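You operate a simulated robot arm through the tools that you are given. There is no shell and no other tool.

Carry out the task below with a simulated two-armed robot. There is one attempt and no reset: what you move stays moved.

## Task
Pack the swatch that the Sample slip names and tape the carton shut.
Fine: it goes in the narrow carton; both flaps down, brown tape across the seam.

Only the result counts: the job must be done as asked and must still hold three seconds after the hand-in. Knocking over, shifting, dropping, spilling or breaking anything else fails it.

## Robot
Two 7-joint arms with two-finger parallel grippers on one trunk that stands fixed in place. Base frame: the origin is at the foot of the trunk, x ahead of it, y to its left, z up; the work surface is at about z = 850. Lengths are in mm, angles in degrees, forces in N, time in s.
The left shoulder is at [71, 156, 1280], the right one opposite. Payload 3.91 kg a hand.
The TCP of each hand is the grasp point between the finger pads, 30 mm short of the fingertips. In the tool frame z runs along the fingers and y along their closing line. The gripper opens to 110 mm. The fingers are 20 mm wide and 10 mm thick; the gripper's body (48 by 112 mm) begins 55 mm behind the TCP.
Orientation is that of the tool frame in the base frame, as [roll, pitch, yaw] about the fixed x, y, z axes, in that order (R = Rz(yaw) Ry(pitch) Rx(roll)). With the fingers straight down and closing along the base's y, the tool's x points along the base's -x, its y along +y and its z along -z.

## Interface
- The arms move only by the tool apply_moves. It takes "left_deltas", "right_deltas" or both (then of equal length, played together; a hand with none holds still); each is a list of rows, each an object of numbers (a shift or turn left out is 0, a gripper value left out holds the last): "tx", "ty", "tz": the shift along the base's x, y, z in m; "ax", "ay", "az": the turn, a rotation vector about the base's x, y, z in degrees; "fingers": the opening in per cent of the stroke, from 0 (shut) to 100 (fully open). In form: [{"tx": .., "ty": .., "tz": .., "ax": .., "ay": .., "az": .., "fingers": ..}, ...]. A call has 1 to 20 rows; each row shifts and turns the commanded pose from where the row before left it. Each row takes 0.2 s and may step no farther than 50 mm and 8.6 degrees from the row before; otherwise, or with a gripper value out of range, the whole call is refused. Where a pose cannot be reached the arm comes as near as it can. A force on the tool above 70 N (or 10 N above the force at the start of the call, whichever is more), or a blocked arm, ends the call early, and 0.2 s more pass. Each finger travels about 108 mm/s and halts on what it meets, pressing with about 23 N; the grip force reading is that of the motor and also rises with nothing between the fingers. The clock runs only during rows and for 0.2 s after the last one: add rows that do not move to give the fingers time. The reply holds the time, the measured pose of the TCP, the force on the tool along the base axes, the opening and the grip force, in the units named above and with some noise, with the torque about the TCP (base axes, N m) and any sound that the robot's microphone picked up, and new pictures: "pictures" is both (left out), scene, wrist or none (wrist: the cameras of the hands that moved).
- Cameras (640 x 400 px; columns grow to the right, rows downward): "scene" is now at [135.7, -26.3, 1509.6]; the picture's right is [-0.30, -0.95, 0.00], its down [-0.53, 0.17, -0.83] and it looks along [0.79, -0.25, -0.56] (base axes); focal length 338 px, centre (320, 200). "left" rides on the left gripper at [72, -17, -103] in its tool frame; the picture's right is [0.23, 0.97, 0.00], its down [-0.76, 0.18, -0.62] and it looks along [-0.61, 0.14, 0.78] (tool axes); focal length 222 px, centre (320, 200). "right" rides on the right gripper at [72, 17, -103] in its tool frame; the picture's right is [-0.23, 0.97, 0.00], its down [-0.76, -0.18, -0.62] and it looks along [-0.61, -0.14, 0.78] (tool axes); focal length 222 px, centre (320, 200). There is no depth. A picture from a camera that has moved, and an enlarged one, comes with that camera's place and axes in the base frame and with its lens.
- lift_body(by): slides the trunk up (or, below 0, down) by that many mm; the arms and the scene camera ride with it, the base frame stays. It gives what a move gives, with no picture.
- aim_head(pan, tilt): turns the head with the scene camera to pan (to the left, within 86 degrees either way) and tilt (down, from -29 to 69), counted from straight ahead of the robot. It gives what a move gives, and a new picture of the scene camera.
- zoom(camera, box): a new picture of the part [left, top, right, bottom] of that camera's present view, enlarged. No time passes.
- close_job(): hands the job in; it is judged then, once.

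Places have to be worked out from the pictures, the camera data and where the tool is seen. Open the grippers and draw the arms clear of the work before you hand the job in, unless the task says otherwise.

The tools are called after "Call:" by a JSON object that holds its "name" and its "arguments". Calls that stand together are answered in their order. apply_moves: Moves the arms, as the interface text tells. Its arguments: {"type":"object","properties":{"left_deltas":{"type":"array"},"right_deltas":{"type":"array"},"pictures":{"type":"string","enum":["both","scene","wrist","none"]}},"required":[]} The other tools are called the same way: lift_body (by) slides the trunk up or down; aim_head (pan, tilt) turns the head that bears the scene camera; zoom (camera, box) takes an enlarged picture of a part of a camera's view; close_job () hands the job in.

At the start:

```text
clock: 0.0
left_tcp_pos: [742.5, 138.0, 1210.8]
left_tool_rot: [-180.0, 0.0, -179.9]
left_wrist_force: [0.4, -0.1, 0.3]
left_ft_torque: [0.01, -0.03, 0.02]
left_opening: 109.9
left_grip_force: 0.0
right_tcp_pos: [557.0, -425.7, 1274.5]
right_tool_rot: [-180.0, 0.0, -180.0]
right_wrist_force: [-0.1, 0.3, -0.4]
right_ft_torque: [0.0, 0.04, 0.01]
right_opening: 110.1
right_grip_force: 0.0
trunk travel left (down, up): [-725.0, 215.0]
head pan, tilt: [-17.5, 33.8]
```

scene: 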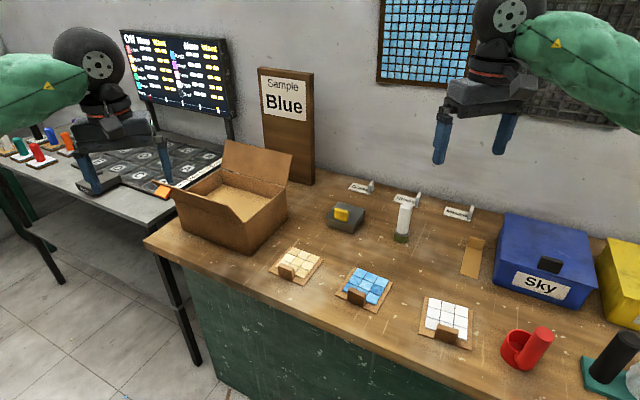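
right: 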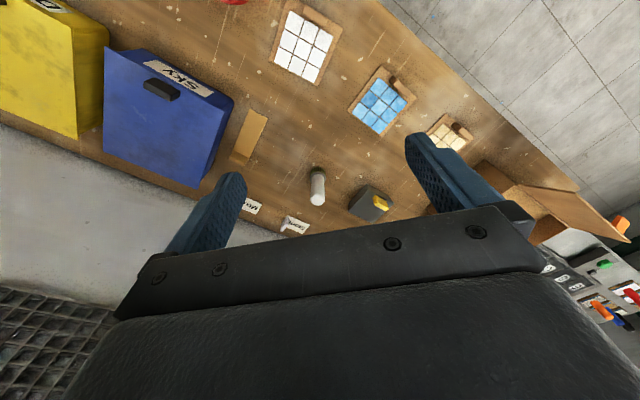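
left: 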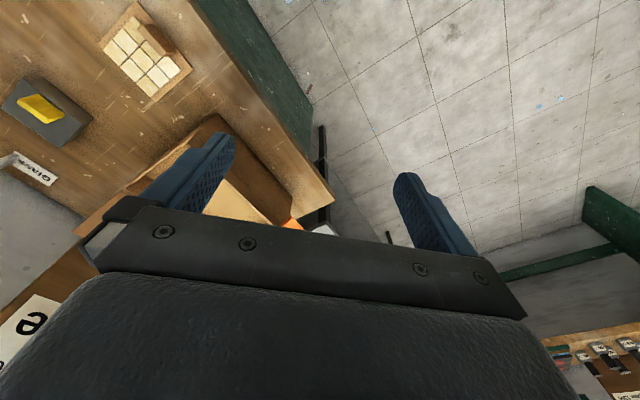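

The slip seems to read "Blue", and I can see three swatches, an open carton, boxes and a few other things. I'll enlarge parts of the scene to read the labels and find the carton, tape and swatches.

Call:
{"name": "zoom", "arguments": {"camera": "scene", "box": [140, 60, 340, 260]}}

Call:
{"name": "zoom", "arguments": {"camera": "scene", "box": [300, 160, 500, 285]}}

Call:
{"name": "zoom", "arguments": {"camera": "scene", "box": [260, 220, 480, 358]}}

Call:
{"name": "zoom", "arguments": {"camera": "scene", "box": [460, 200, 640, 400]}}

Call:
{"name": "zoom", "arguments": {"camera": "scene", "box": [0, 80, 240, 230]}}

```text
2.00 times, centred on (240, 160) of scene
camera zoom: at [135.7, -26.3, 1509.6], right [-0.3, -0.95, 0.0], down [-0.53, 0.17, -0.83], along [0.79, -0.25, -0.56], focal length 676 px, centre (480, 280)
```

zoom: 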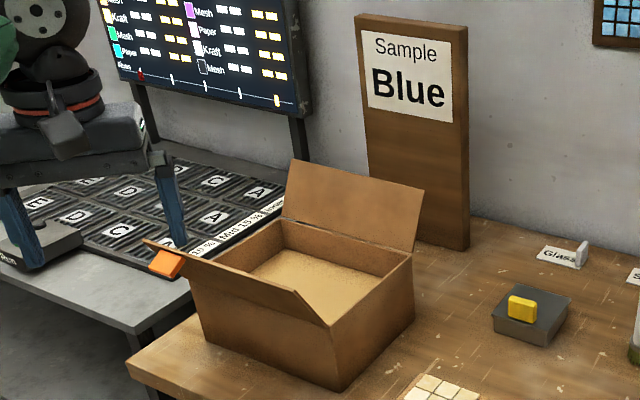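

```text
3.20 times, centred on (400, 222) of scene
camera zoom: at [135.7, -26.3, 1509.6], right [-0.3, -0.95, 0.0], down [-0.53, 0.17, -0.83], along [0.79, -0.25, -0.56], focal length 1082 px, centre (64, 128)
```

zoom: 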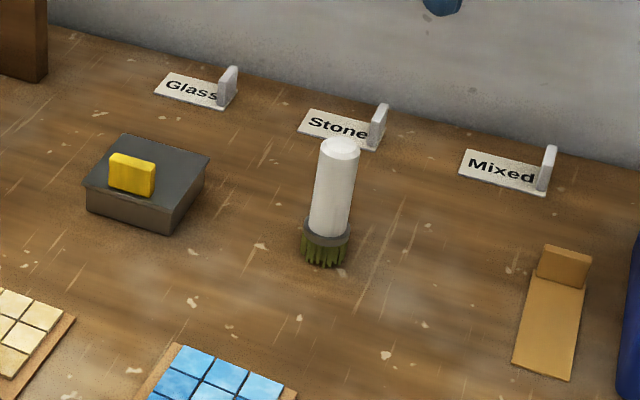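

```text
2.90 times, centred on (370, 289) of scene
camera zoom: at [135.7, -26.3, 1509.6], right [-0.3, -0.95, 0.0], down [-0.53, 0.17, -0.83], along [0.79, -0.25, -0.56], focal length 980 px, centre (175, -58)
```

zoom: 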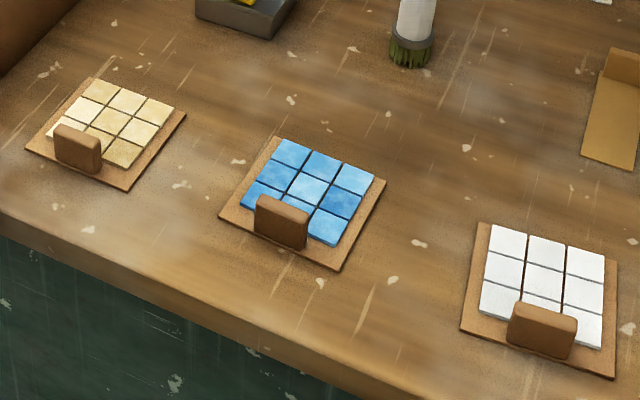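

```text
2.00 times, centred on (550, 300) of scene
camera zoom: at [135.7, -26.3, 1509.6], right [-0.3, -0.95, 0.0], down [-0.53, 0.17, -0.83], along [0.79, -0.25, -0.56], focal length 676 px, centre (-140, 0)
```

zoom: 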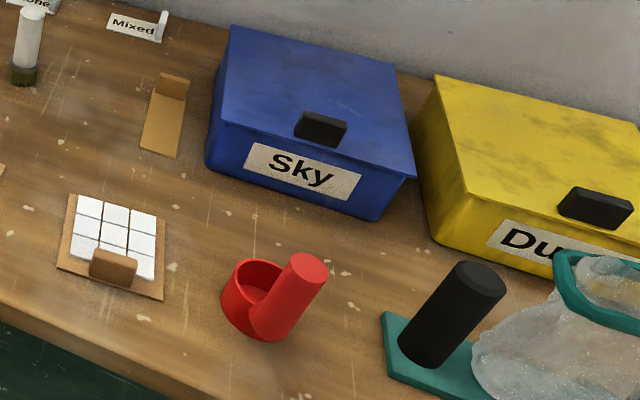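

```text
2.67 times, centred on (120, 155) of scene
camera zoom: at [135.7, -26.3, 1509.6], right [-0.3, -0.95, 0.0], down [-0.53, 0.17, -0.83], along [0.79, -0.25, -0.56], focal length 902 px, centre (853, 320)
```

zoom: 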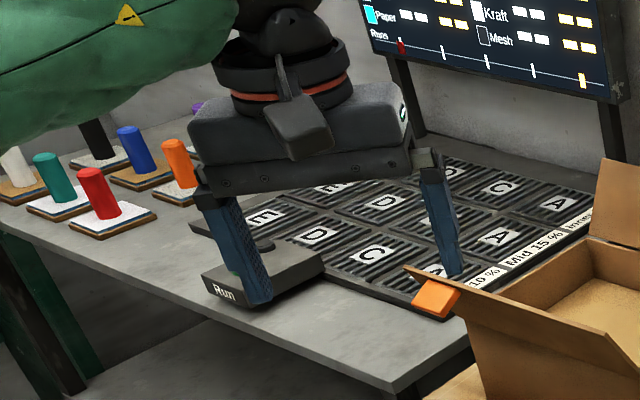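

The slip says "Blue" and a blue tile swatch lies on the bench. I need to find whether there is more than one carton or blue item, and where the tape is, so I'll look around with the head.

Call:
{"name": "aim_head", "arguments": {"pan": -60, "tilt": 40}}

Call:
{"name": "aim_head", "arguments": {"pan": 30, "tilt": 40}}

Call:
{"name": "aim_head", "arguments": {"pan": 75, "tilt": 40}}

Call:
{"name": "aim_head", "arguments": {"pan": 0, "tilt": 45}}

```text
clock: 1.1
left_tcp_pos: [743.2, 138.0, 1212.3]
left_tool_rot: [-180.0, 0.0, 180.0]
left_wrist_force: [-0.4, 0.1, -0.1]
left_ft_torque: [0.0, 0.02, 0.0]
left_opening: 110.1
left_grip_force: 0.1
right_tcp_pos: [557.0, -426.1, 1274.0]
right_tool_rot: [-180.0, 0.0, -179.9]
right_wrist_force: [-0.2, 0.6, 0.2]
right_ft_torque: [0.0, -0.02, 0.0]
right_opening: 110.3
right_grip_force: 0.0
trunk travel left (down, up): [-725.0, 215.0]
head pan, tilt: [-60.0, 40.0]
camera scene: at [93.7, -73.3, 1500.3], right [-0.87, -0.5, 0.0], down [-0.32, 0.56, -0.77], along [0.38, -0.66, -0.64], focal length 338 px, centre (320, 200)
```

scene: 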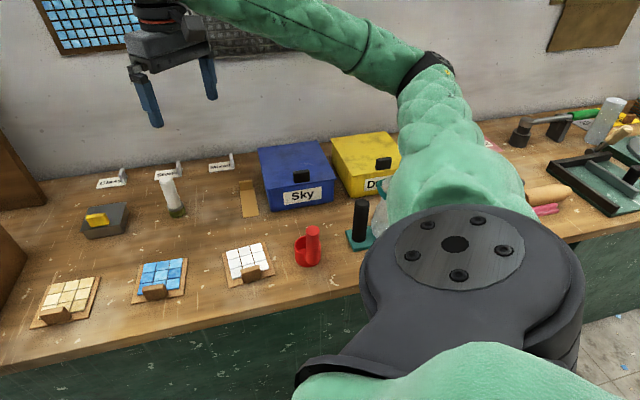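

```text
clock: 2.7
left_tcp_pos: [743.9, 138.8, 1211.0]
left_tool_rot: [-180.0, -0.1, -179.9]
left_wrist_force: [-1.3, -0.1, 0.0]
left_ft_torque: [0.02, -0.02, 0.03]
left_opening: 110.0
left_grip_force: 0.1
right_tcp_pos: [556.6, -425.1, 1273.8]
right_tool_rot: [-179.9, -0.1, -180.0]
right_wrist_force: [0.6, -0.4, -0.7]
right_ft_torque: [0.01, 0.0, -0.01]
right_opening: 110.1
right_grip_force: 0.0
trunk travel left (down, up): [-725.0, 215.0]
head pan, tilt: [30.0, 40.0]
camera scene: at [124.7, 42.7, 1500.2], right [0.5, -0.87, 0.0], down [-0.56, -0.32, -0.77], along [0.66, 0.38, -0.64], focal length 338 px, centre (320, 200)
```

scene: 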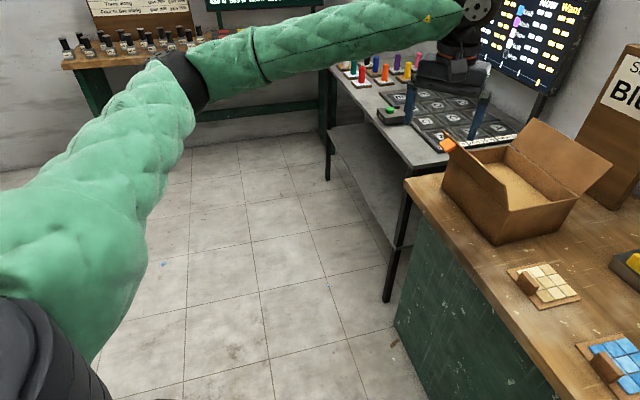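

```text
clock: 3.9
left_tcp_pos: [742.2, 137.0, 1211.7]
left_tool_rot: [-179.9, 0.0, -179.9]
left_wrist_force: [-0.5, 0.2, -0.9]
left_ft_torque: [0.01, 0.01, -0.03]
left_opening: 110.1
left_grip_force: 0.0
right_tcp_pos: [556.8, -424.8, 1272.8]
right_tool_rot: [179.9, 0.0, 180.0]
right_wrist_force: [-0.2, -0.8, 0.0]
right_ft_torque: [-0.02, 0.01, 0.04]
right_opening: 110.0
right_grip_force: 0.1
trunk travel left (down, up): [-725.0, 215.0]
head pan, tilt: [75.0, 40.0]
camera scene: at [73.1, 82.4, 1500.3], right [0.97, -0.26, 0.0], down [-0.17, -0.62, -0.77], along [0.2, 0.74, -0.64], focal length 338 px, centre (320, 200)
```

scene: 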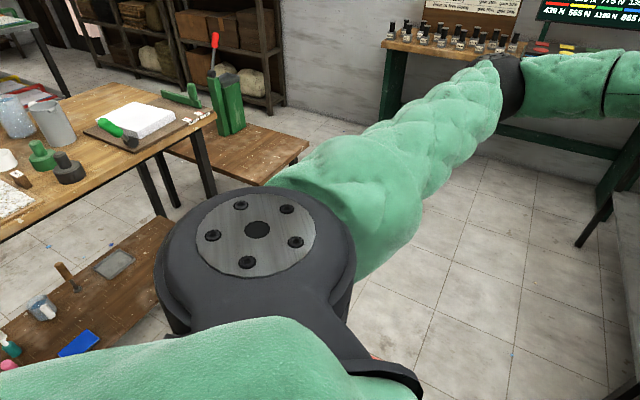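

```text
clock: 5.3
left_tcp_pos: [742.4, 137.0, 1211.4]
left_tool_rot: [180.0, 0.1, -179.9]
left_wrist_force: [0.5, 0.6, -0.9]
left_ft_torque: [0.04, 0.0, 0.01]
left_opening: 109.8
left_grip_force: 0.0
right_tcp_pos: [557.3, -425.4, 1274.6]
right_tool_rot: [-180.0, 0.0, -179.9]
right_wrist_force: [-0.7, 0.2, 0.3]
right_ft_torque: [0.02, 0.0, -0.01]
right_opening: 109.9
right_grip_force: 0.1
trunk travel left (down, up): [-725.0, 215.0]
head pan, tilt: [0.0, 45.0]
camera scene: at [132.4, 0.3, 1493.0], right [0.0, -1.0, 0.0], down [-0.71, 0.0, -0.71], along [0.71, 0.0, -0.71], focal length 338 px, centre (320, 200)
```

scene: 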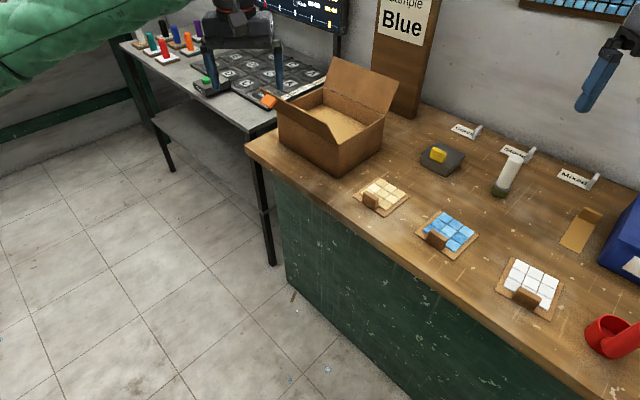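

I see one flap carton so far. I'll check further right and closer up for other cartons and tape.

Call:
{"name": "aim_head", "arguments": {"pan": -86, "tilt": 35}}

Call:
{"name": "aim_head", "arguments": {"pan": -40, "tilt": 20}}

Call:
{"name": "aim_head", "arguments": {"pan": 25, "tilt": 15}}

Call:
{"name": "aim_head", "arguments": {"pan": -10, "tilt": 40}}

```text
clock: 6.9
left_tcp_pos: [742.6, 137.7, 1212.1]
left_tool_rot: [-180.0, -0.1, -179.9]
left_wrist_force: [0.1, -0.1, 0.2]
left_ft_torque: [0.01, 0.0, -0.01]
left_opening: 110.1
left_grip_force: 0.0
right_tcp_pos: [558.0, -425.7, 1274.4]
right_tool_rot: [179.9, 0.0, -180.0]
right_wrist_force: [0.0, 0.3, 0.3]
right_ft_torque: [0.0, 0.0, 0.03]
right_opening: 109.9
right_grip_force: 0.1
trunk travel left (down, up): [-725.0, 215.0]
head pan, tilt: [-85.9, 35.0]
camera scene: at [57.4, -87.6, 1507.8], right [-1.0, -0.07, 0.0], down [-0.04, 0.57, -0.82], along [0.06, -0.82, -0.57], focal length 338 px, centre (320, 200)
```

scene: 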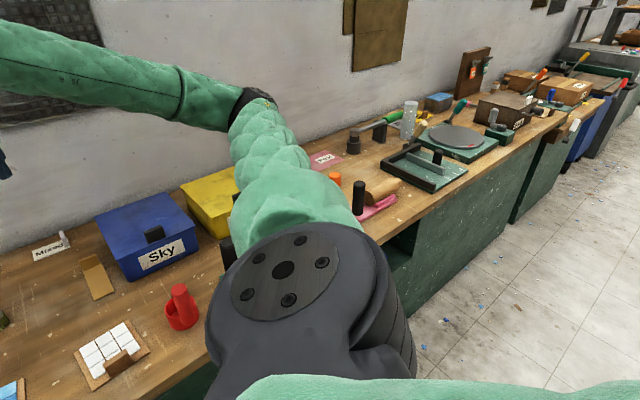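

```text
clock: 8.1
left_tcp_pos: [742.6, 138.3, 1211.6]
left_tool_rot: [-179.9, -0.1, -179.9]
left_wrist_force: [-0.2, -0.5, 0.6]
left_ft_torque: [-0.02, 0.02, -0.02]
left_opening: 109.7
left_grip_force: 0.0
right_tcp_pos: [556.3, -425.0, 1274.3]
right_tool_rot: [-180.0, 0.0, -179.9]
right_wrist_force: [-0.6, -1.0, -1.0]
right_ft_torque: [-0.03, 0.0, -0.01]
right_opening: 109.8
right_grip_force: 0.0
trunk travel left (down, up): [-725.0, 215.0]
head pan, tilt: [-40.0, 20.0]
camera scene: at [122.4, -59.7, 1531.6], right [-0.64, -0.77, 0.0], down [-0.26, 0.22, -0.94], along [0.72, -0.6, -0.34], focal length 338 px, centre (320, 200)
```

scene: 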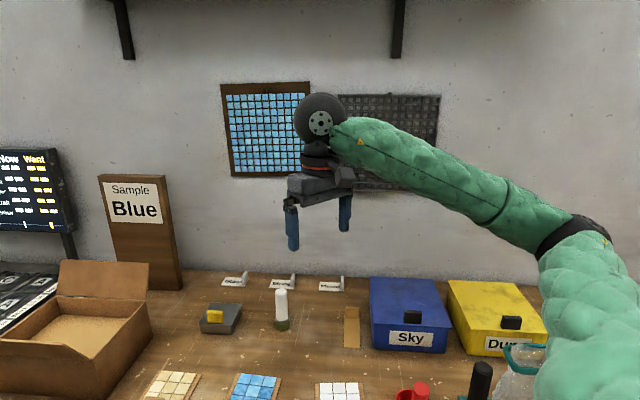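

```text
clock: 9.4
left_tcp_pos: [742.7, 137.7, 1212.4]
left_tool_rot: [-179.9, 0.0, -179.8]
left_wrist_force: [0.6, 0.3, 0.4]
left_ft_torque: [-0.01, -0.03, -0.03]
left_opening: 110.1
left_grip_force: 0.1
right_tcp_pos: [557.5, -425.0, 1274.2]
right_tool_rot: [179.9, 0.0, -180.0]
right_wrist_force: [-0.7, -0.7, 0.0]
right_ft_torque: [0.02, -0.01, -0.01]
right_opening: 110.0
right_grip_force: 0.0
trunk travel left (down, up): [-725.0, 215.0]
head pan, tilt: [25.0, 15.0]
camera scene: at [135.8, 39.7, 1539.8], right [0.42, -0.91, 0.0], down [-0.24, -0.11, -0.97], along [0.88, 0.41, -0.26], focal length 338 px, centre (320, 200)
```

scene: 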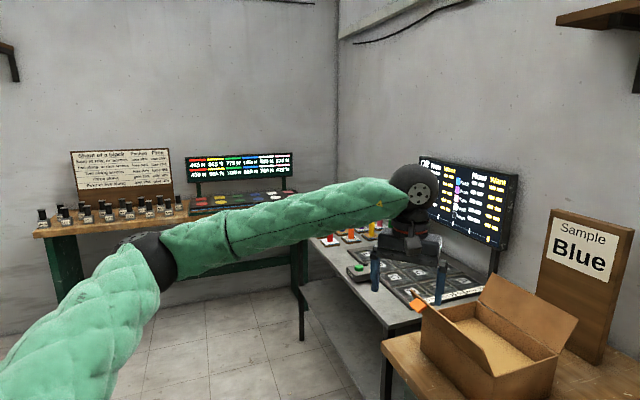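

```text
clock: 10.4
left_tcp_pos: [742.4, 137.2, 1211.7]
left_tool_rot: [180.0, 0.0, -179.9]
left_wrist_force: [-0.5, 0.0, -0.2]
left_ft_torque: [0.01, -0.04, 0.03]
left_opening: 110.1
left_grip_force: 0.0
right_tcp_pos: [557.5, -425.6, 1273.8]
right_tool_rot: [-180.0, 0.0, 179.9]
right_wrist_force: [-1.1, 0.8, 0.0]
right_ft_torque: [0.02, -0.02, -0.01]
right_opening: 109.7
right_grip_force: 0.0
trunk travel left (down, up): [-725.0, 215.0]
head pan, tilt: [-10.0, 40.0]
camera scene: at [134.9, -14.4, 1500.3], right [-0.17, -0.98, 0.0], down [-0.63, 0.11, -0.77], along [0.75, -0.13, -0.64], focal length 338 px, centre (320, 200)
```

scene: 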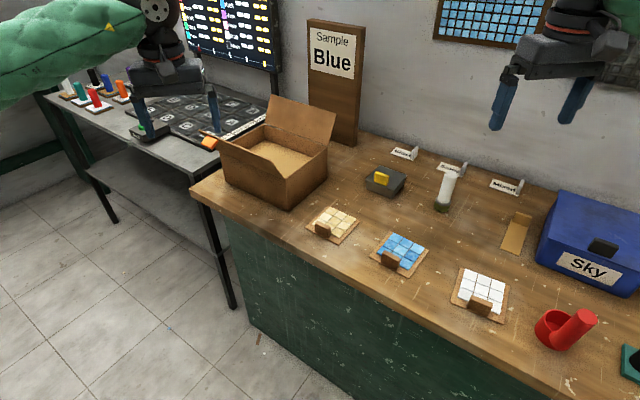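

I'll zoom in on the carton and the tan strip from this view to fix their geometry.

Call:
{"name": "zoom", "arguments": {"camera": "scene", "box": [180, 80, 360, 220]}}

Call:
{"name": "zoom", "arguments": {"camera": "scene", "box": [460, 170, 640, 300]}}

Call:
{"name": "zoom", "arguments": {"camera": "scene", "box": [300, 190, 520, 330]}}

Call:
{"name": "zoom", "arguments": {"camera": "left", "box": [80, 100, 340, 260]}}

```text
2.86 times, centred on (270, 150) of scene
camera zoom: at [134.9, -14.4, 1500.3], right [-0.17, -0.98, 0.0], down [-0.63, 0.11, -0.77], along [0.75, -0.13, -0.64], focal length 966 px, centre (463, 343)
```

zoom: 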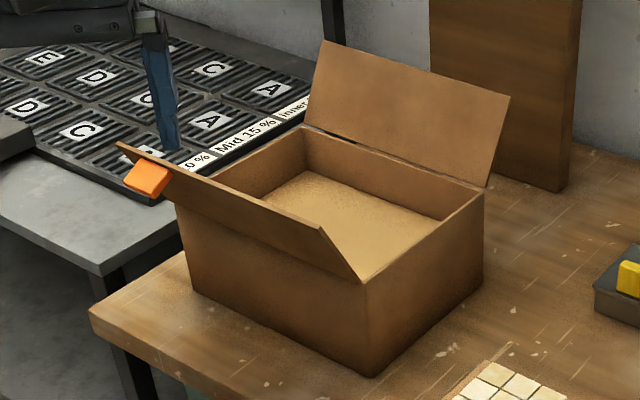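

```text
3.08 times, centred on (550, 235) of scene
camera zoom: at [134.9, -14.4, 1500.3], right [-0.17, -0.98, 0.0], down [-0.63, 0.11, -0.77], along [0.75, -0.13, -0.64], focal length 1040 px, centre (-388, 92)
```

zoom: 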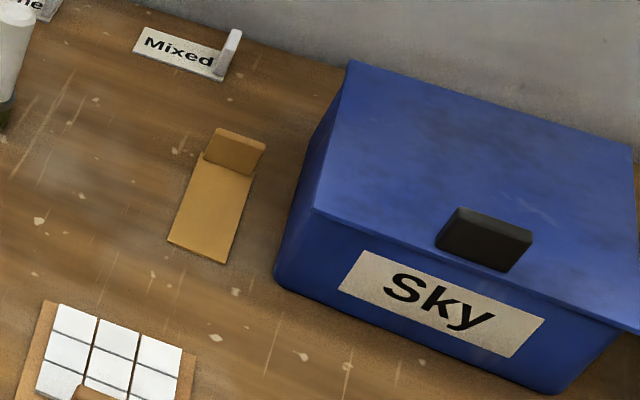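

```text
2.86 times, centred on (410, 260) of scene
camera zoom: at [134.9, -14.4, 1500.3], right [-0.17, -0.98, 0.0], down [-0.63, 0.11, -0.77], along [0.75, -0.13, -0.64], focal length 966 px, centre (63, 29)
```

zoom: 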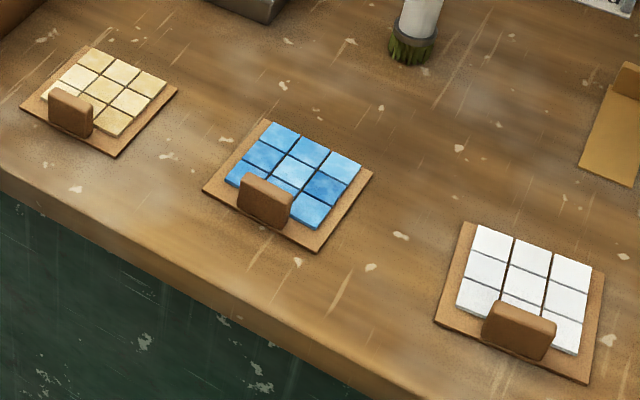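

```text
2.46 times, centred on (210, 180) of left
camera zoom: at [670.1, 119.5, 1314.1], right [-0.23, 0.97, 0.0], down [0.76, 0.18, 0.62], along [0.61, 0.14, -0.78], focal length 547 px, centre (591, 249)
```

zoom: 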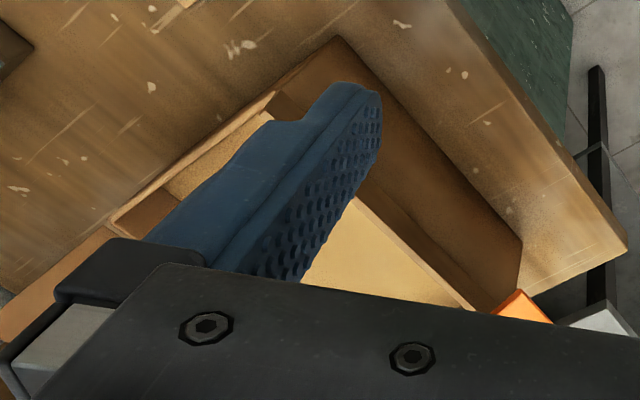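

The tan strip with its upright end tab looks like the brown tape, lying at about (660,-630), and the blue swatch is centred near (657,-309). The carton is centred near (1020,-29) with its top at about z 966. There is an orange item by the front flap that I can't identify yet, so I'll raise the trunk for a steeper view.

Call:
{"name": "lift_body", "arguments": {"by": 200}}

Call:
{"name": "aim_head", "arguments": {"pan": -5, "tilt": 45}}

Call:
{"name": "zoom", "arguments": {"camera": "scene", "box": [180, 80, 400, 220]}}

Call:
{"name": "zoom", "arguments": {"camera": "left", "box": [0, 0, 640, 400]}}

```text
clock: 12.6
left_tcp_pos: [742.7, 137.2, 1411.6]
left_tool_rot: [179.9, 0.0, -180.0]
left_wrist_force: [-0.2, -1.0, 0.4]
left_ft_torque: [0.0, 0.03, 0.03]
left_opening: 110.1
left_grip_force: 0.1
right_tcp_pos: [557.2, -425.3, 1474.0]
right_tool_rot: [-179.9, -0.1, 180.0]
right_wrist_force: [-1.0, -0.5, -0.1]
right_ft_torque: [0.02, -0.03, -0.04]
right_opening: 109.8
right_grip_force: 0.1
trunk travel left (down, up): [-925.0, 15.0]
head pan, tilt: [-10.0, 40.0]
```

```text
clock: 13.3
left_tcp_pos: [742.8, 137.5, 1412.0]
left_tool_rot: [180.0, -0.1, -179.9]
left_wrist_force: [0.1, -0.3, 0.0]
left_ft_torque: [0.01, -0.04, 0.01]
left_opening: 110.0
left_grip_force: 0.3
right_tcp_pos: [557.2, -424.9, 1473.5]
right_tool_rot: [-180.0, 0.0, 179.9]
right_wrist_force: [0.2, -0.9, 0.1]
right_ft_torque: [-0.01, 0.02, 0.0]
right_opening: 110.1
right_grip_force: 0.1
trunk travel left (down, up): [-925.0, 15.0]
head pan, tilt: [-5.0, 45.0]
camera scene: at [132.4, -6.9, 1693.0], right [-0.09, -1.0, 0.0], down [-0.7, 0.06, -0.71], along [0.7, -0.06, -0.71], focal length 338 px, centre (320, 200)
```

scene: 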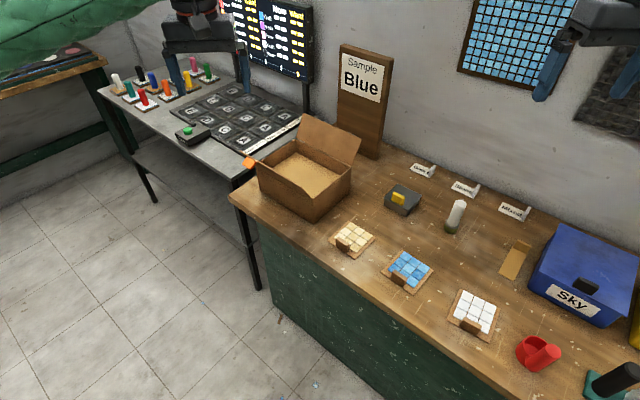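

```text
2.86 times, centred on (290, 150) of scene
camera zoom: at [132.4, -6.9, 1693.0], right [-0.09, -1.0, 0.0], down [-0.7, 0.06, -0.71], along [0.7, -0.06, -0.71], focal length 966 px, centre (406, 343)
```

zoom: 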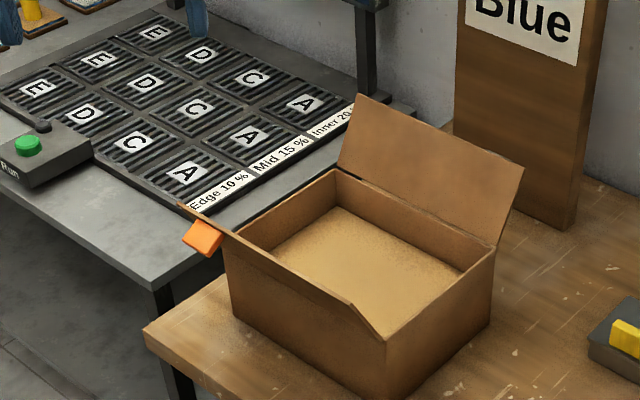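

```text
1.00 times, centred on (320, 200) of left (not enlarged: the box is as wide or as high as the picture)
camera zoom: at [670.3, 119.4, 1514.0], right [-0.23, 0.97, 0.0], down [0.76, 0.18, 0.62], along [0.61, 0.14, -0.78], focal length 222 px, centre (320, 200)
```

zoom: 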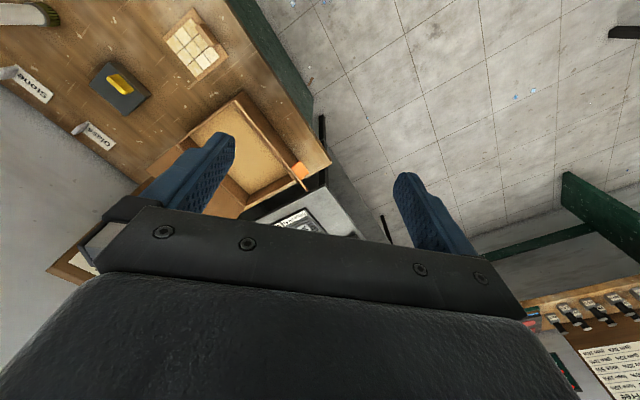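

The orange item stays next to the flap tip from this angle too. I'll zoom in with the left wrist camera and the scene camera.

Call:
{"name": "zoom", "arguments": {"camera": "left", "box": [140, 80, 350, 215]}}

Call:
{"name": "zoom", "arguments": {"camera": "scene", "box": [225, 135, 305, 185]}}

```text
2.96 times, centred on (245, 148) of left
camera zoom: at [670.3, 119.4, 1514.0], right [-0.23, 0.97, 0.0], down [0.76, 0.18, 0.62], along [0.61, 0.14, -0.78], focal length 658 px, centre (542, 356)
```

zoom: 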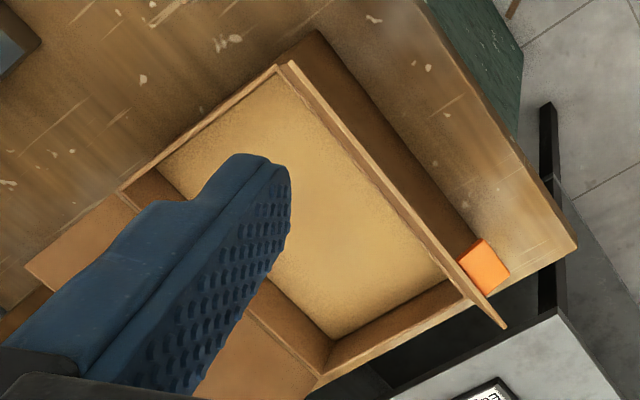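

```text
8.00 times, centred on (265, 160) of scene
camera zoom: at [132.4, -6.9, 1693.0], right [-0.09, -1.0, 0.0], down [-0.7, 0.06, -0.71], along [0.7, -0.06, -0.71], focal length 2704 px, centre (760, 520)
```

zoom: 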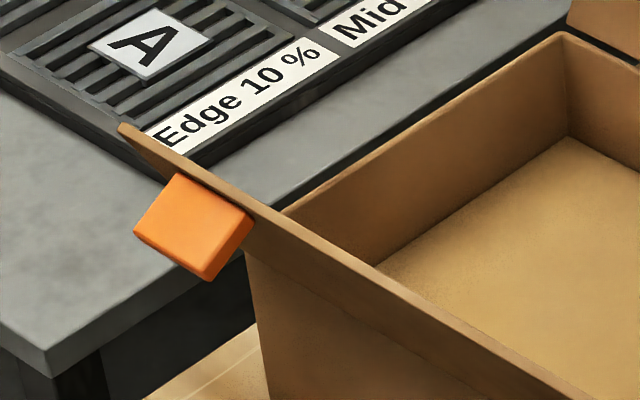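

The orange block is fixed to the outer face of the front flap near its left end, so it will fold with the flap. I'll lower the trunk back to the start height, then bring the right hand above the blue swatch's tab, turned about 43° to match the bench, and look through its camera.

Call:
{"name": "lift_body", "arguments": {"by": -200}}

Call:
{"name": "apply_moves", "arguments": {"right_deltas": [{"tx": 0.0086, "ty": 0.0189, "tz": -0.033, "az": 5.4}, {"tx": 0.0086, "ty": 0.0189, "tz": -0.033, "az": 5.4}, {"tx": 0.0086, "ty": 0.0189, "tz": -0.033, "az": 5.4}, {"tx": 0.0086, "ty": 0.0189, "tz": -0.033, "az": 5.4}, {"tx": 0.0086, "ty": 0.0189, "tz": -0.033, "az": 5.4}, {"tx": 0.0086, "ty": 0.0189, "tz": -0.033, "az": 5.4}, {"tx": 0.0086, "ty": 0.0189, "tz": -0.033, "az": 5.4}, {"tx": 0.0086, "ty": 0.0189, "tz": -0.033, "az": 5.4}], "pictures": "both"}}

```text
clock: 15.4
left_tcp_pos: [743.8, 137.6, 1211.7]
left_tool_rot: [180.0, 0.0, -179.9]
left_wrist_force: [0.5, -0.1, 0.5]
left_ft_torque: [-0.01, 0.02, -0.01]
left_opening: 110.3
left_grip_force: 0.1
right_tcp_pos: [556.1, -426.3, 1272.9]
right_tool_rot: [-180.0, -0.1, -180.0]
right_wrist_force: [0.1, 0.2, 0.7]
right_ft_torque: [-0.02, 0.01, 0.02]
right_opening: 110.2
right_grip_force: 0.0
trunk travel left (down, up): [-725.0, 215.0]
head pan, tilt: [-5.0, 45.0]
```

```text
clock: 17.2
left_tcp_pos: [743.9, 137.8, 1211.9]
left_tool_rot: [180.0, 0.0, -179.9]
left_wrist_force: [-0.2, -0.6, 0.4]
left_ft_torque: [-0.02, 0.0, 0.02]
left_opening: 110.2
left_grip_force: 0.1
right_tcp_pos: [628.3, -273.3, 1011.2]
right_tool_rot: [179.8, 0.0, -136.7]
right_wrist_force: [0.1, -0.5, 0.7]
right_ft_torque: [-0.01, -0.01, 0.0]
right_opening: 110.1
right_grip_force: 0.1
trunk travel left (down, up): [-725.0, 215.0]
head pan, tilt: [-5.0, 45.0]
camera scene: at [133.0, -6.4, 1492.9], right [-0.09, -1.0, 0.0], down [-0.71, 0.06, -0.71], along [0.7, -0.06, -0.71], focal length 338 px, centre (320, 200)
camera right: at [563.1, -308.7, 1115.0], right [-0.5, 0.87, 0.0], down [0.68, 0.39, 0.62], along [0.54, 0.31, -0.78], focal length 222 px, centre (320, 200)
```

scene: 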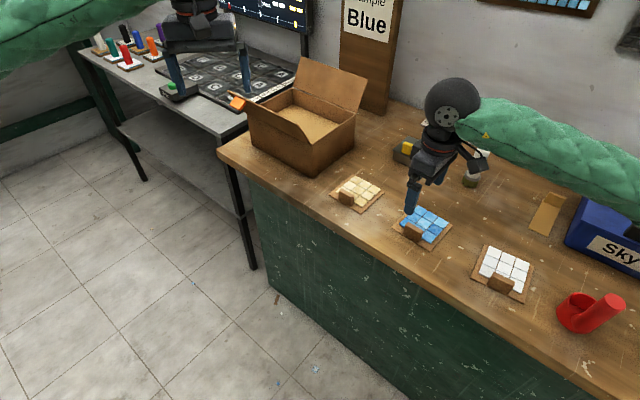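
right: 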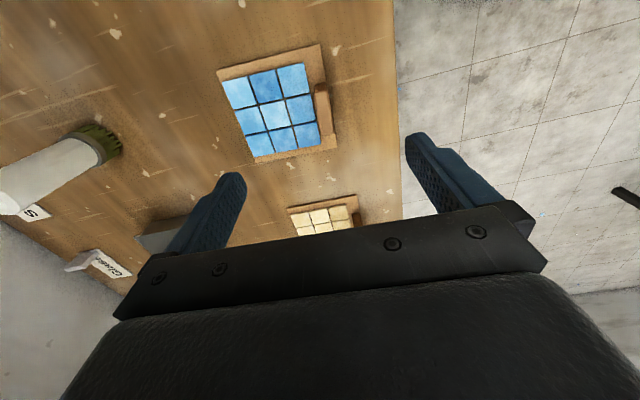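

The right hand is above the front of the blue swatch. I'll enlarge the wrist picture to fix the swatch corners and tab precisely.

Call:
{"name": "zoom", "arguments": {"camera": "right", "box": [200, 30, 360, 170]}}

Call:
{"name": "zoom", "arguments": {"camera": "scene", "box": [370, 170, 480, 260]}}

```text
2.86 times, centred on (280, 100) of right
camera zoom: at [563.1, -308.7, 1115.0], right [-0.5, 0.87, 0.0], down [0.68, 0.39, 0.62], along [0.54, 0.31, -0.78], focal length 635 px, centre (434, 486)
```

zoom: 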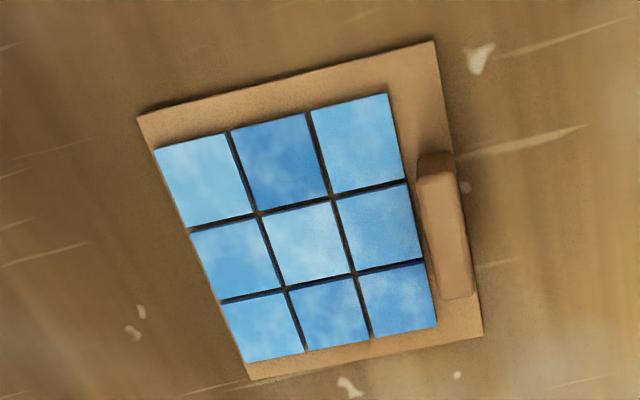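

```text
4.44 times, centred on (425, 215) of scene
camera zoom: at [133.0, -6.4, 1492.9], right [-0.09, -1.0, 0.0], down [-0.71, 0.06, -0.71], along [0.7, -0.06, -0.71], focal length 1502 px, centre (-147, 133)
```

zoom: 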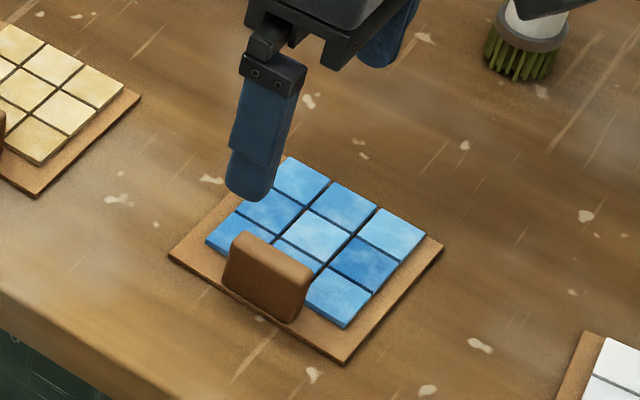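

From both cameras I place the tab's top centre at about (620,-270,892), with the swatch turned about 42° and some 110 mm square. I'll tilt the right tool 28° about its closing line now, so that the swatch stays level when I reach far over the carton. The hand then comes to about z 960 for a check.

Call:
{"name": "apply_moves", "arguments": {"right_deltas": [{"tx": -0.004, "ty": -0.001, "tz": -0.012, "ax": 4.68, "ay": -5.2, "az": 0, "fingers": 45}, {"tx": -0.004, "ty": -0.001, "tz": -0.012, "ax": 4.68, "ay": -5.2}, {"tx": -0.004, "ty": -0.001, "tz": -0.012, "ax": 4.68, "ay": -5.2}, {"tx": -0.004, "ty": -0.001, "tz": -0.012, "ax": 4.68, "ay": -5.2}, {"az": -1.3}], "pictures": "both"}}

Call:
{"name": "zoom", "arguments": {"camera": "scene", "box": [370, 150, 500, 260]}}

Call:
{"name": "zoom", "arguments": {"camera": "right", "box": [200, 30, 440, 200]}}

```text
clock: 18.4
left_tcp_pos: [744.5, 138.7, 1210.6]
left_tool_rot: [-180.0, -0.1, -179.8]
left_wrist_force: [-0.8, 0.0, -0.9]
left_ft_torque: [-0.02, 0.0, 0.01]
left_opening: 109.9
left_grip_force: 0.0
right_tcp_pos: [610.0, -276.9, 961.9]
right_tool_rot: [-179.4, 27.9, -137.9]
right_wrist_force: [0.3, -0.2, -0.3]
right_ft_torque: [0.02, -0.02, 0.01]
right_opening: 49.7
right_grip_force: 0.2
trunk travel left (down, up): [-725.0, 215.0]
head pan, tilt: [-5.0, 45.0]
camera scene: at [132.9, -6.1, 1492.9], right [-0.09, -1.0, 0.0], down [-0.71, 0.06, -0.71], along [0.7, -0.06, -0.71], focal length 338 px, centre (320, 200)
camera right: at [513.5, -338.2, 1019.5], right [-0.5, 0.86, 0.1], down [0.4, 0.13, 0.91], along [0.77, 0.49, -0.4], focal length 222 px, centre (320, 200)
```

scene: 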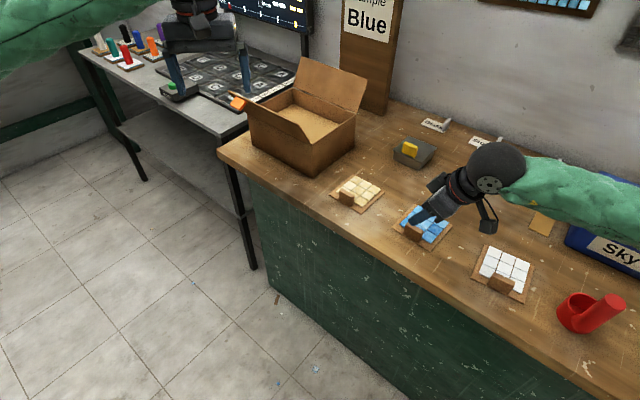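
right: 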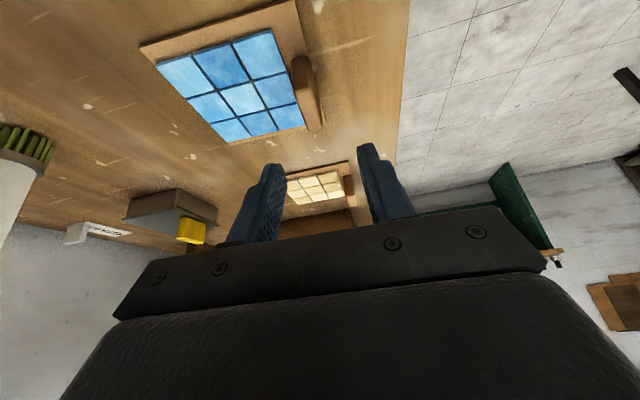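

```text
3.64 times, centred on (435, 205) of scene
camera zoom: at [132.9, -6.1, 1492.9], right [-0.09, -1.0, 0.0], down [-0.71, 0.06, -0.71], along [0.7, -0.06, -0.71], focal length 1229 px, centre (-98, 182)
```

zoom: 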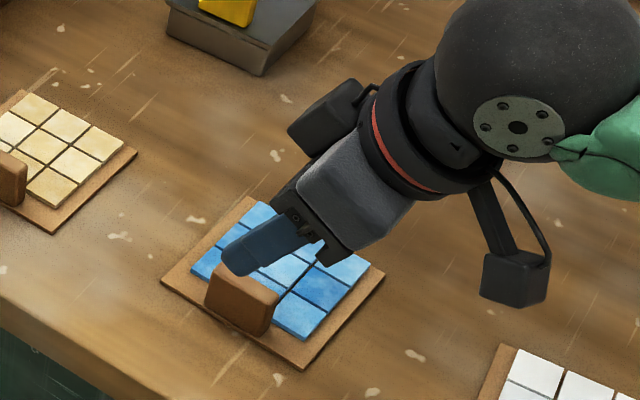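

```text
2.35 times, centred on (320, 115) of right
camera zoom: at [513.5, -338.2, 1019.5], right [-0.5, 0.86, 0.1], down [0.4, 0.13, 0.91], along [0.77, 0.49, -0.4], focal length 523 px, centre (320, 400)
```

zoom: 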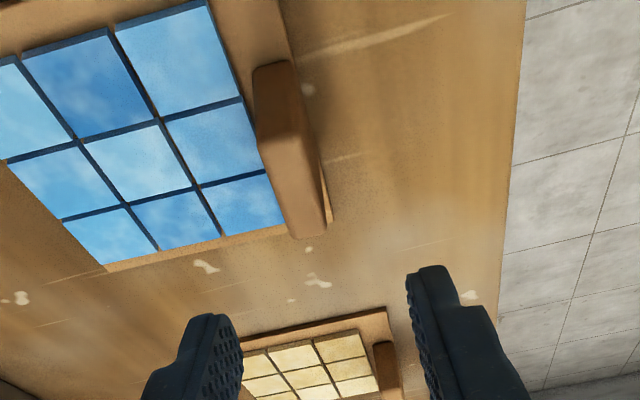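

The fingers straddle the tab (within about 1–2 mm across it). I'll go straight down to about z 896 so the tips stay just above the tiles, without closing yet.

Call:
{"name": "apply_moves", "arguments": {"right_deltas": [{"tx": 0.001, "tz": -0.03}, {"tz": -0.022}, {"tz": -0.012}, {}], "pictures": "both"}}

Call:
{"name": "zoom", "arguments": {"camera": "scene", "box": [380, 170, 480, 255]}}

Call:
{"name": "zoom", "arguments": {"camera": "right", "box": [200, 30, 440, 200]}}

```text
clock: 19.4
left_tcp_pos: [742.1, 139.1, 1212.4]
left_tool_rot: [179.9, 0.0, -179.9]
left_wrist_force: [0.0, -0.6, -0.5]
left_ft_torque: [0.01, 0.01, -0.01]
left_opening: 110.3
left_grip_force: 0.1
right_tcp_pos: [610.0, -277.8, 897.5]
right_tool_rot: [-179.4, 28.0, -137.9]
right_wrist_force: [-0.8, 0.7, 0.0]
right_ft_torque: [-0.02, 0.0, -0.03]
right_opening: 49.2
right_grip_force: 0.1
trunk travel left (down, up): [-725.0, 215.0]
head pan, tilt: [-5.0, 45.0]
camera scene: at [132.1, -6.1, 1493.3], right [-0.09, -1.0, 0.0], down [-0.7, 0.06, -0.71], along [0.7, -0.06, -0.71], focal length 338 px, centre (320, 200)
camera right: at [514.0, -338.1, 955.4], right [-0.5, 0.86, 0.1], down [0.4, 0.13, 0.91], along [0.77, 0.49, -0.4], focal length 222 px, centre (320, 200)
```

scene: 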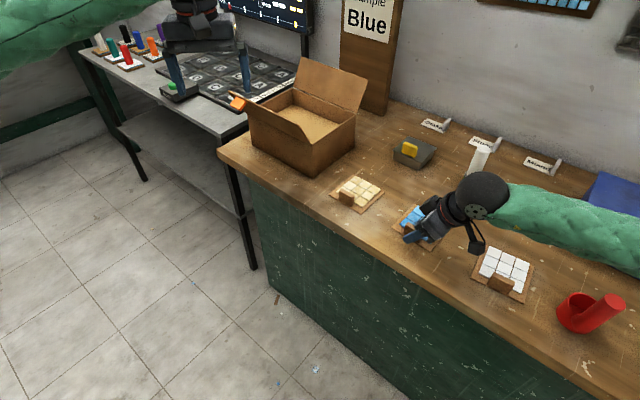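
right: 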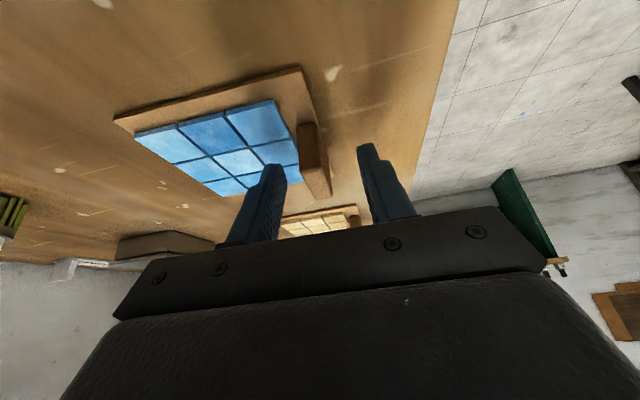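

```text
4.71 times, centred on (430, 212) of scene
camera zoom: at [132.1, -6.1, 1493.3], right [-0.09, -1.0, 0.0], down [-0.7, 0.06, -0.71], along [0.7, -0.06, -0.71], focal length 1591 px, centre (-198, 141)
```

zoom: 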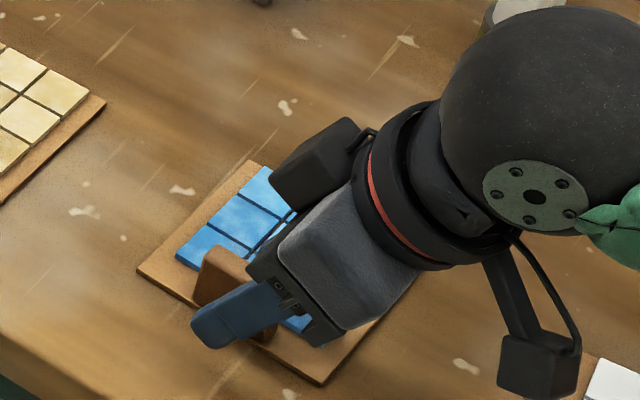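

```text
2.35 times, centred on (320, 115) of right
camera zoom: at [514.0, -338.1, 955.4], right [-0.5, 0.86, 0.1], down [0.4, 0.13, 0.91], along [0.77, 0.49, -0.4], focal length 523 px, centre (320, 400)
```

zoom: 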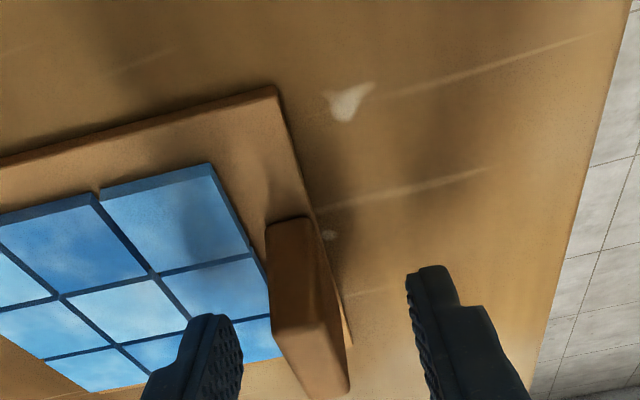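

The tab sits between the fingers and there is no contact force. I'll close on it and give the fingers time, then check opening and grip.

Call:
{"name": "apply_moves", "arguments": {"right_deltas": [{"fingers": 20}, {"fingers": 10}, {"fingers": 0}, {}, {}], "pictures": "both"}}

Call:
{"name": "zoom", "arguments": {"camera": "right", "box": [200, 30, 440, 200]}}

```text
clock: 20.6
left_tcp_pos: [742.7, 139.6, 1211.4]
left_tool_rot: [180.0, 0.1, -179.9]
left_wrist_force: [0.7, 0.8, 0.2]
left_ft_torque: [0.01, -0.01, 0.0]
left_opening: 110.1
left_grip_force: 0.0
right_tcp_pos: [609.6, -278.3, 899.5]
right_tool_rot: [-179.4, 27.9, -137.9]
right_wrist_force: [0.7, -1.3, 1.3]
right_ft_torque: [0.03, -0.08, -0.02]
right_opening: 13.3
right_grip_force: 23.3
trunk travel left (down, up): [-725.0, 215.0]
head pan, tilt: [-5.0, 45.0]
camera scene: at [131.7, -5.6, 1493.1], right [-0.09, -1.0, 0.0], down [-0.7, 0.06, -0.71], along [0.7, -0.06, -0.71], focal length 338 px, centre (320, 200)
camera right: at [513.7, -337.6, 955.5], right [-0.5, 0.86, 0.1], down [0.4, 0.13, 0.91], along [0.77, 0.49, -0.4], focal length 222 px, centre (320, 200)
```

scene: 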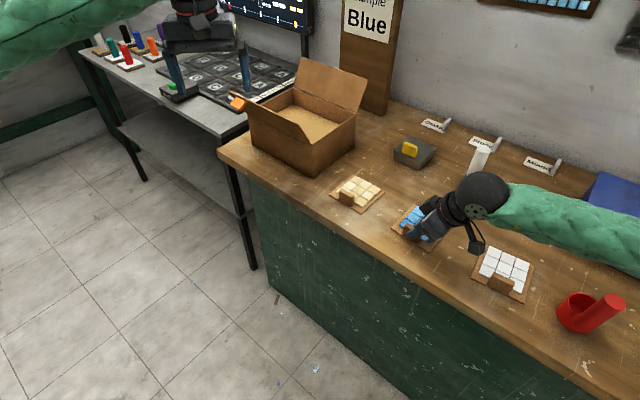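
right: 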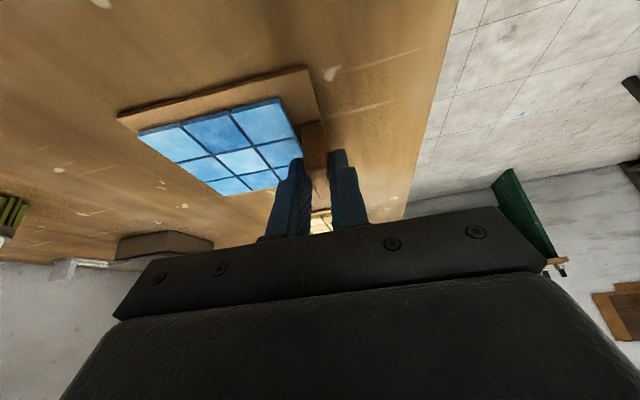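

```text
2.35 times, centred on (320, 115) of right
camera zoom: at [513.7, -337.6, 955.5], right [-0.5, 0.86, 0.1], down [0.4, 0.13, 0.91], along [0.77, 0.49, -0.4], focal length 523 px, centre (320, 400)
```

zoom: 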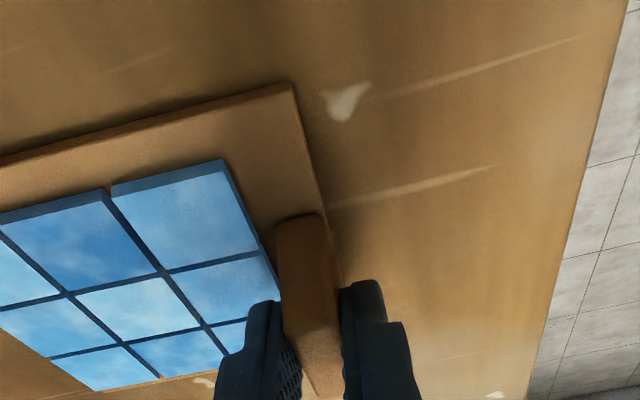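

The grip is firm (13 mm opening, 23 N). I'll lift a little and then straight up to clear things, checking that the swatch comes up level.

Call:
{"name": "apply_moves", "arguments": {"right_deltas": [{"tz": 0.008}, {"tz": 0.015}, {"tz": 0.03}, {"tz": 0.035}, {"tz": 0.04}, {"tz": 0.04}, {"tz": 0.04}, {"tz": 0.04}, {}], "pictures": "both"}}

Call:
{"name": "zoom", "arguments": {"camera": "scene", "box": [350, 60, 550, 260]}}

```text
clock: 22.6
left_tcp_pos: [742.4, 137.5, 1210.5]
left_tool_rot: [179.9, 0.0, -179.9]
left_wrist_force: [0.0, 0.6, 0.3]
left_ft_torque: [-0.03, 0.0, 0.02]
left_opening: 110.2
left_grip_force: 0.0
right_tcp_pos: [609.0, -279.2, 1143.8]
right_tool_rot: [-179.5, 28.1, -138.1]
right_wrist_force: [-0.4, 0.3, -1.6]
right_ft_torque: [0.01, 0.05, 0.02]
right_opening: 13.7
right_grip_force: 23.1
trunk travel left (down, up): [-725.0, 215.0]
head pan, tilt: [-5.0, 45.0]
camera scene: at [132.2, -7.2, 1492.9], right [-0.09, -1.0, 0.0], down [-0.7, 0.06, -0.71], along [0.7, -0.06, -0.71], focal length 338 px, centre (320, 200)
camera right: at [513.5, -339.0, 1202.1], right [-0.5, 0.86, 0.1], down [0.4, 0.13, 0.91], along [0.77, 0.49, -0.4], focal length 222 px, centre (320, 200)
```

scene: 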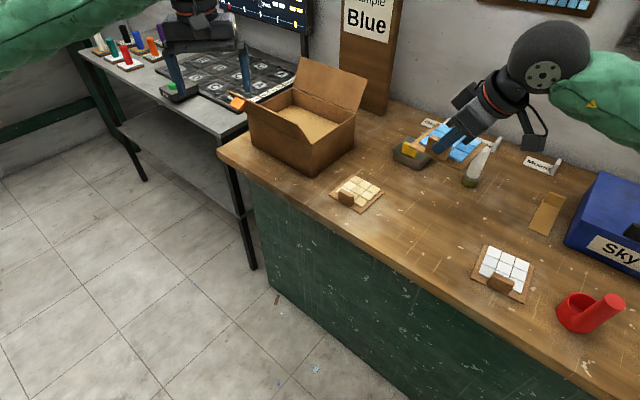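
right: 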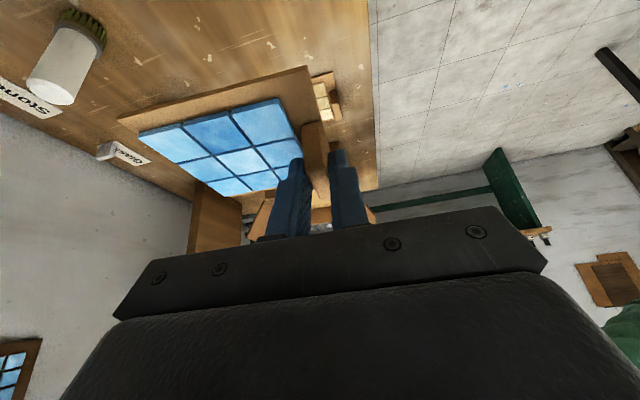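

```text
2.00 times, centred on (450, 160) of scene
camera zoom: at [132.2, -7.2, 1492.9], right [-0.09, -1.0, 0.0], down [-0.7, 0.06, -0.71], along [0.7, -0.06, -0.71], focal length 676 px, centre (60, 280)
```

zoom: 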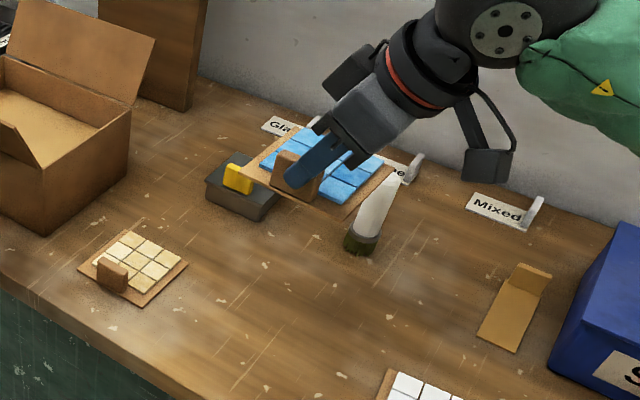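

The swatch came up level and unslipped. Before carrying it over I'll enlarge the carton once more in this view to refine its corners.

Call:
{"name": "zoom", "arguments": {"camera": "scene", "box": [215, 50, 375, 180]}}

Call:
{"name": "zoom", "arguments": {"camera": "right", "box": [160, 80, 420, 240]}}

```text
3.08 times, centred on (295, 115) of scene
camera zoom: at [132.2, -7.2, 1492.9], right [-0.09, -1.0, 0.0], down [-0.7, 0.06, -0.71], along [0.7, -0.06, -0.71], focal length 1040 px, centre (397, 462)
```

zoom: 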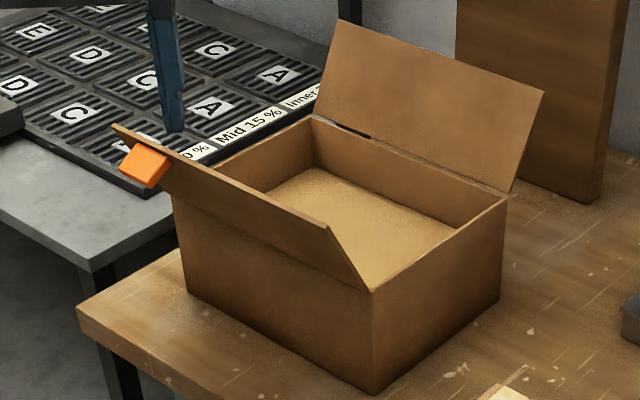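

```text
2.46 times, centred on (290, 160) of right
camera zoom: at [513.5, -339.0, 1202.1], right [-0.5, 0.86, 0.1], down [0.4, 0.13, 0.91], along [0.77, 0.49, -0.4], focal length 547 px, centre (394, 298)
```

zoom: 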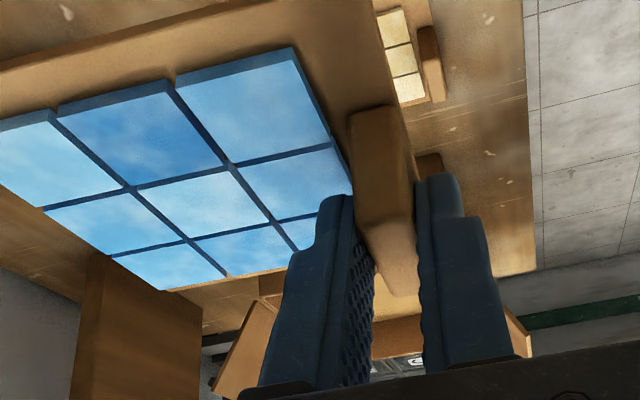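

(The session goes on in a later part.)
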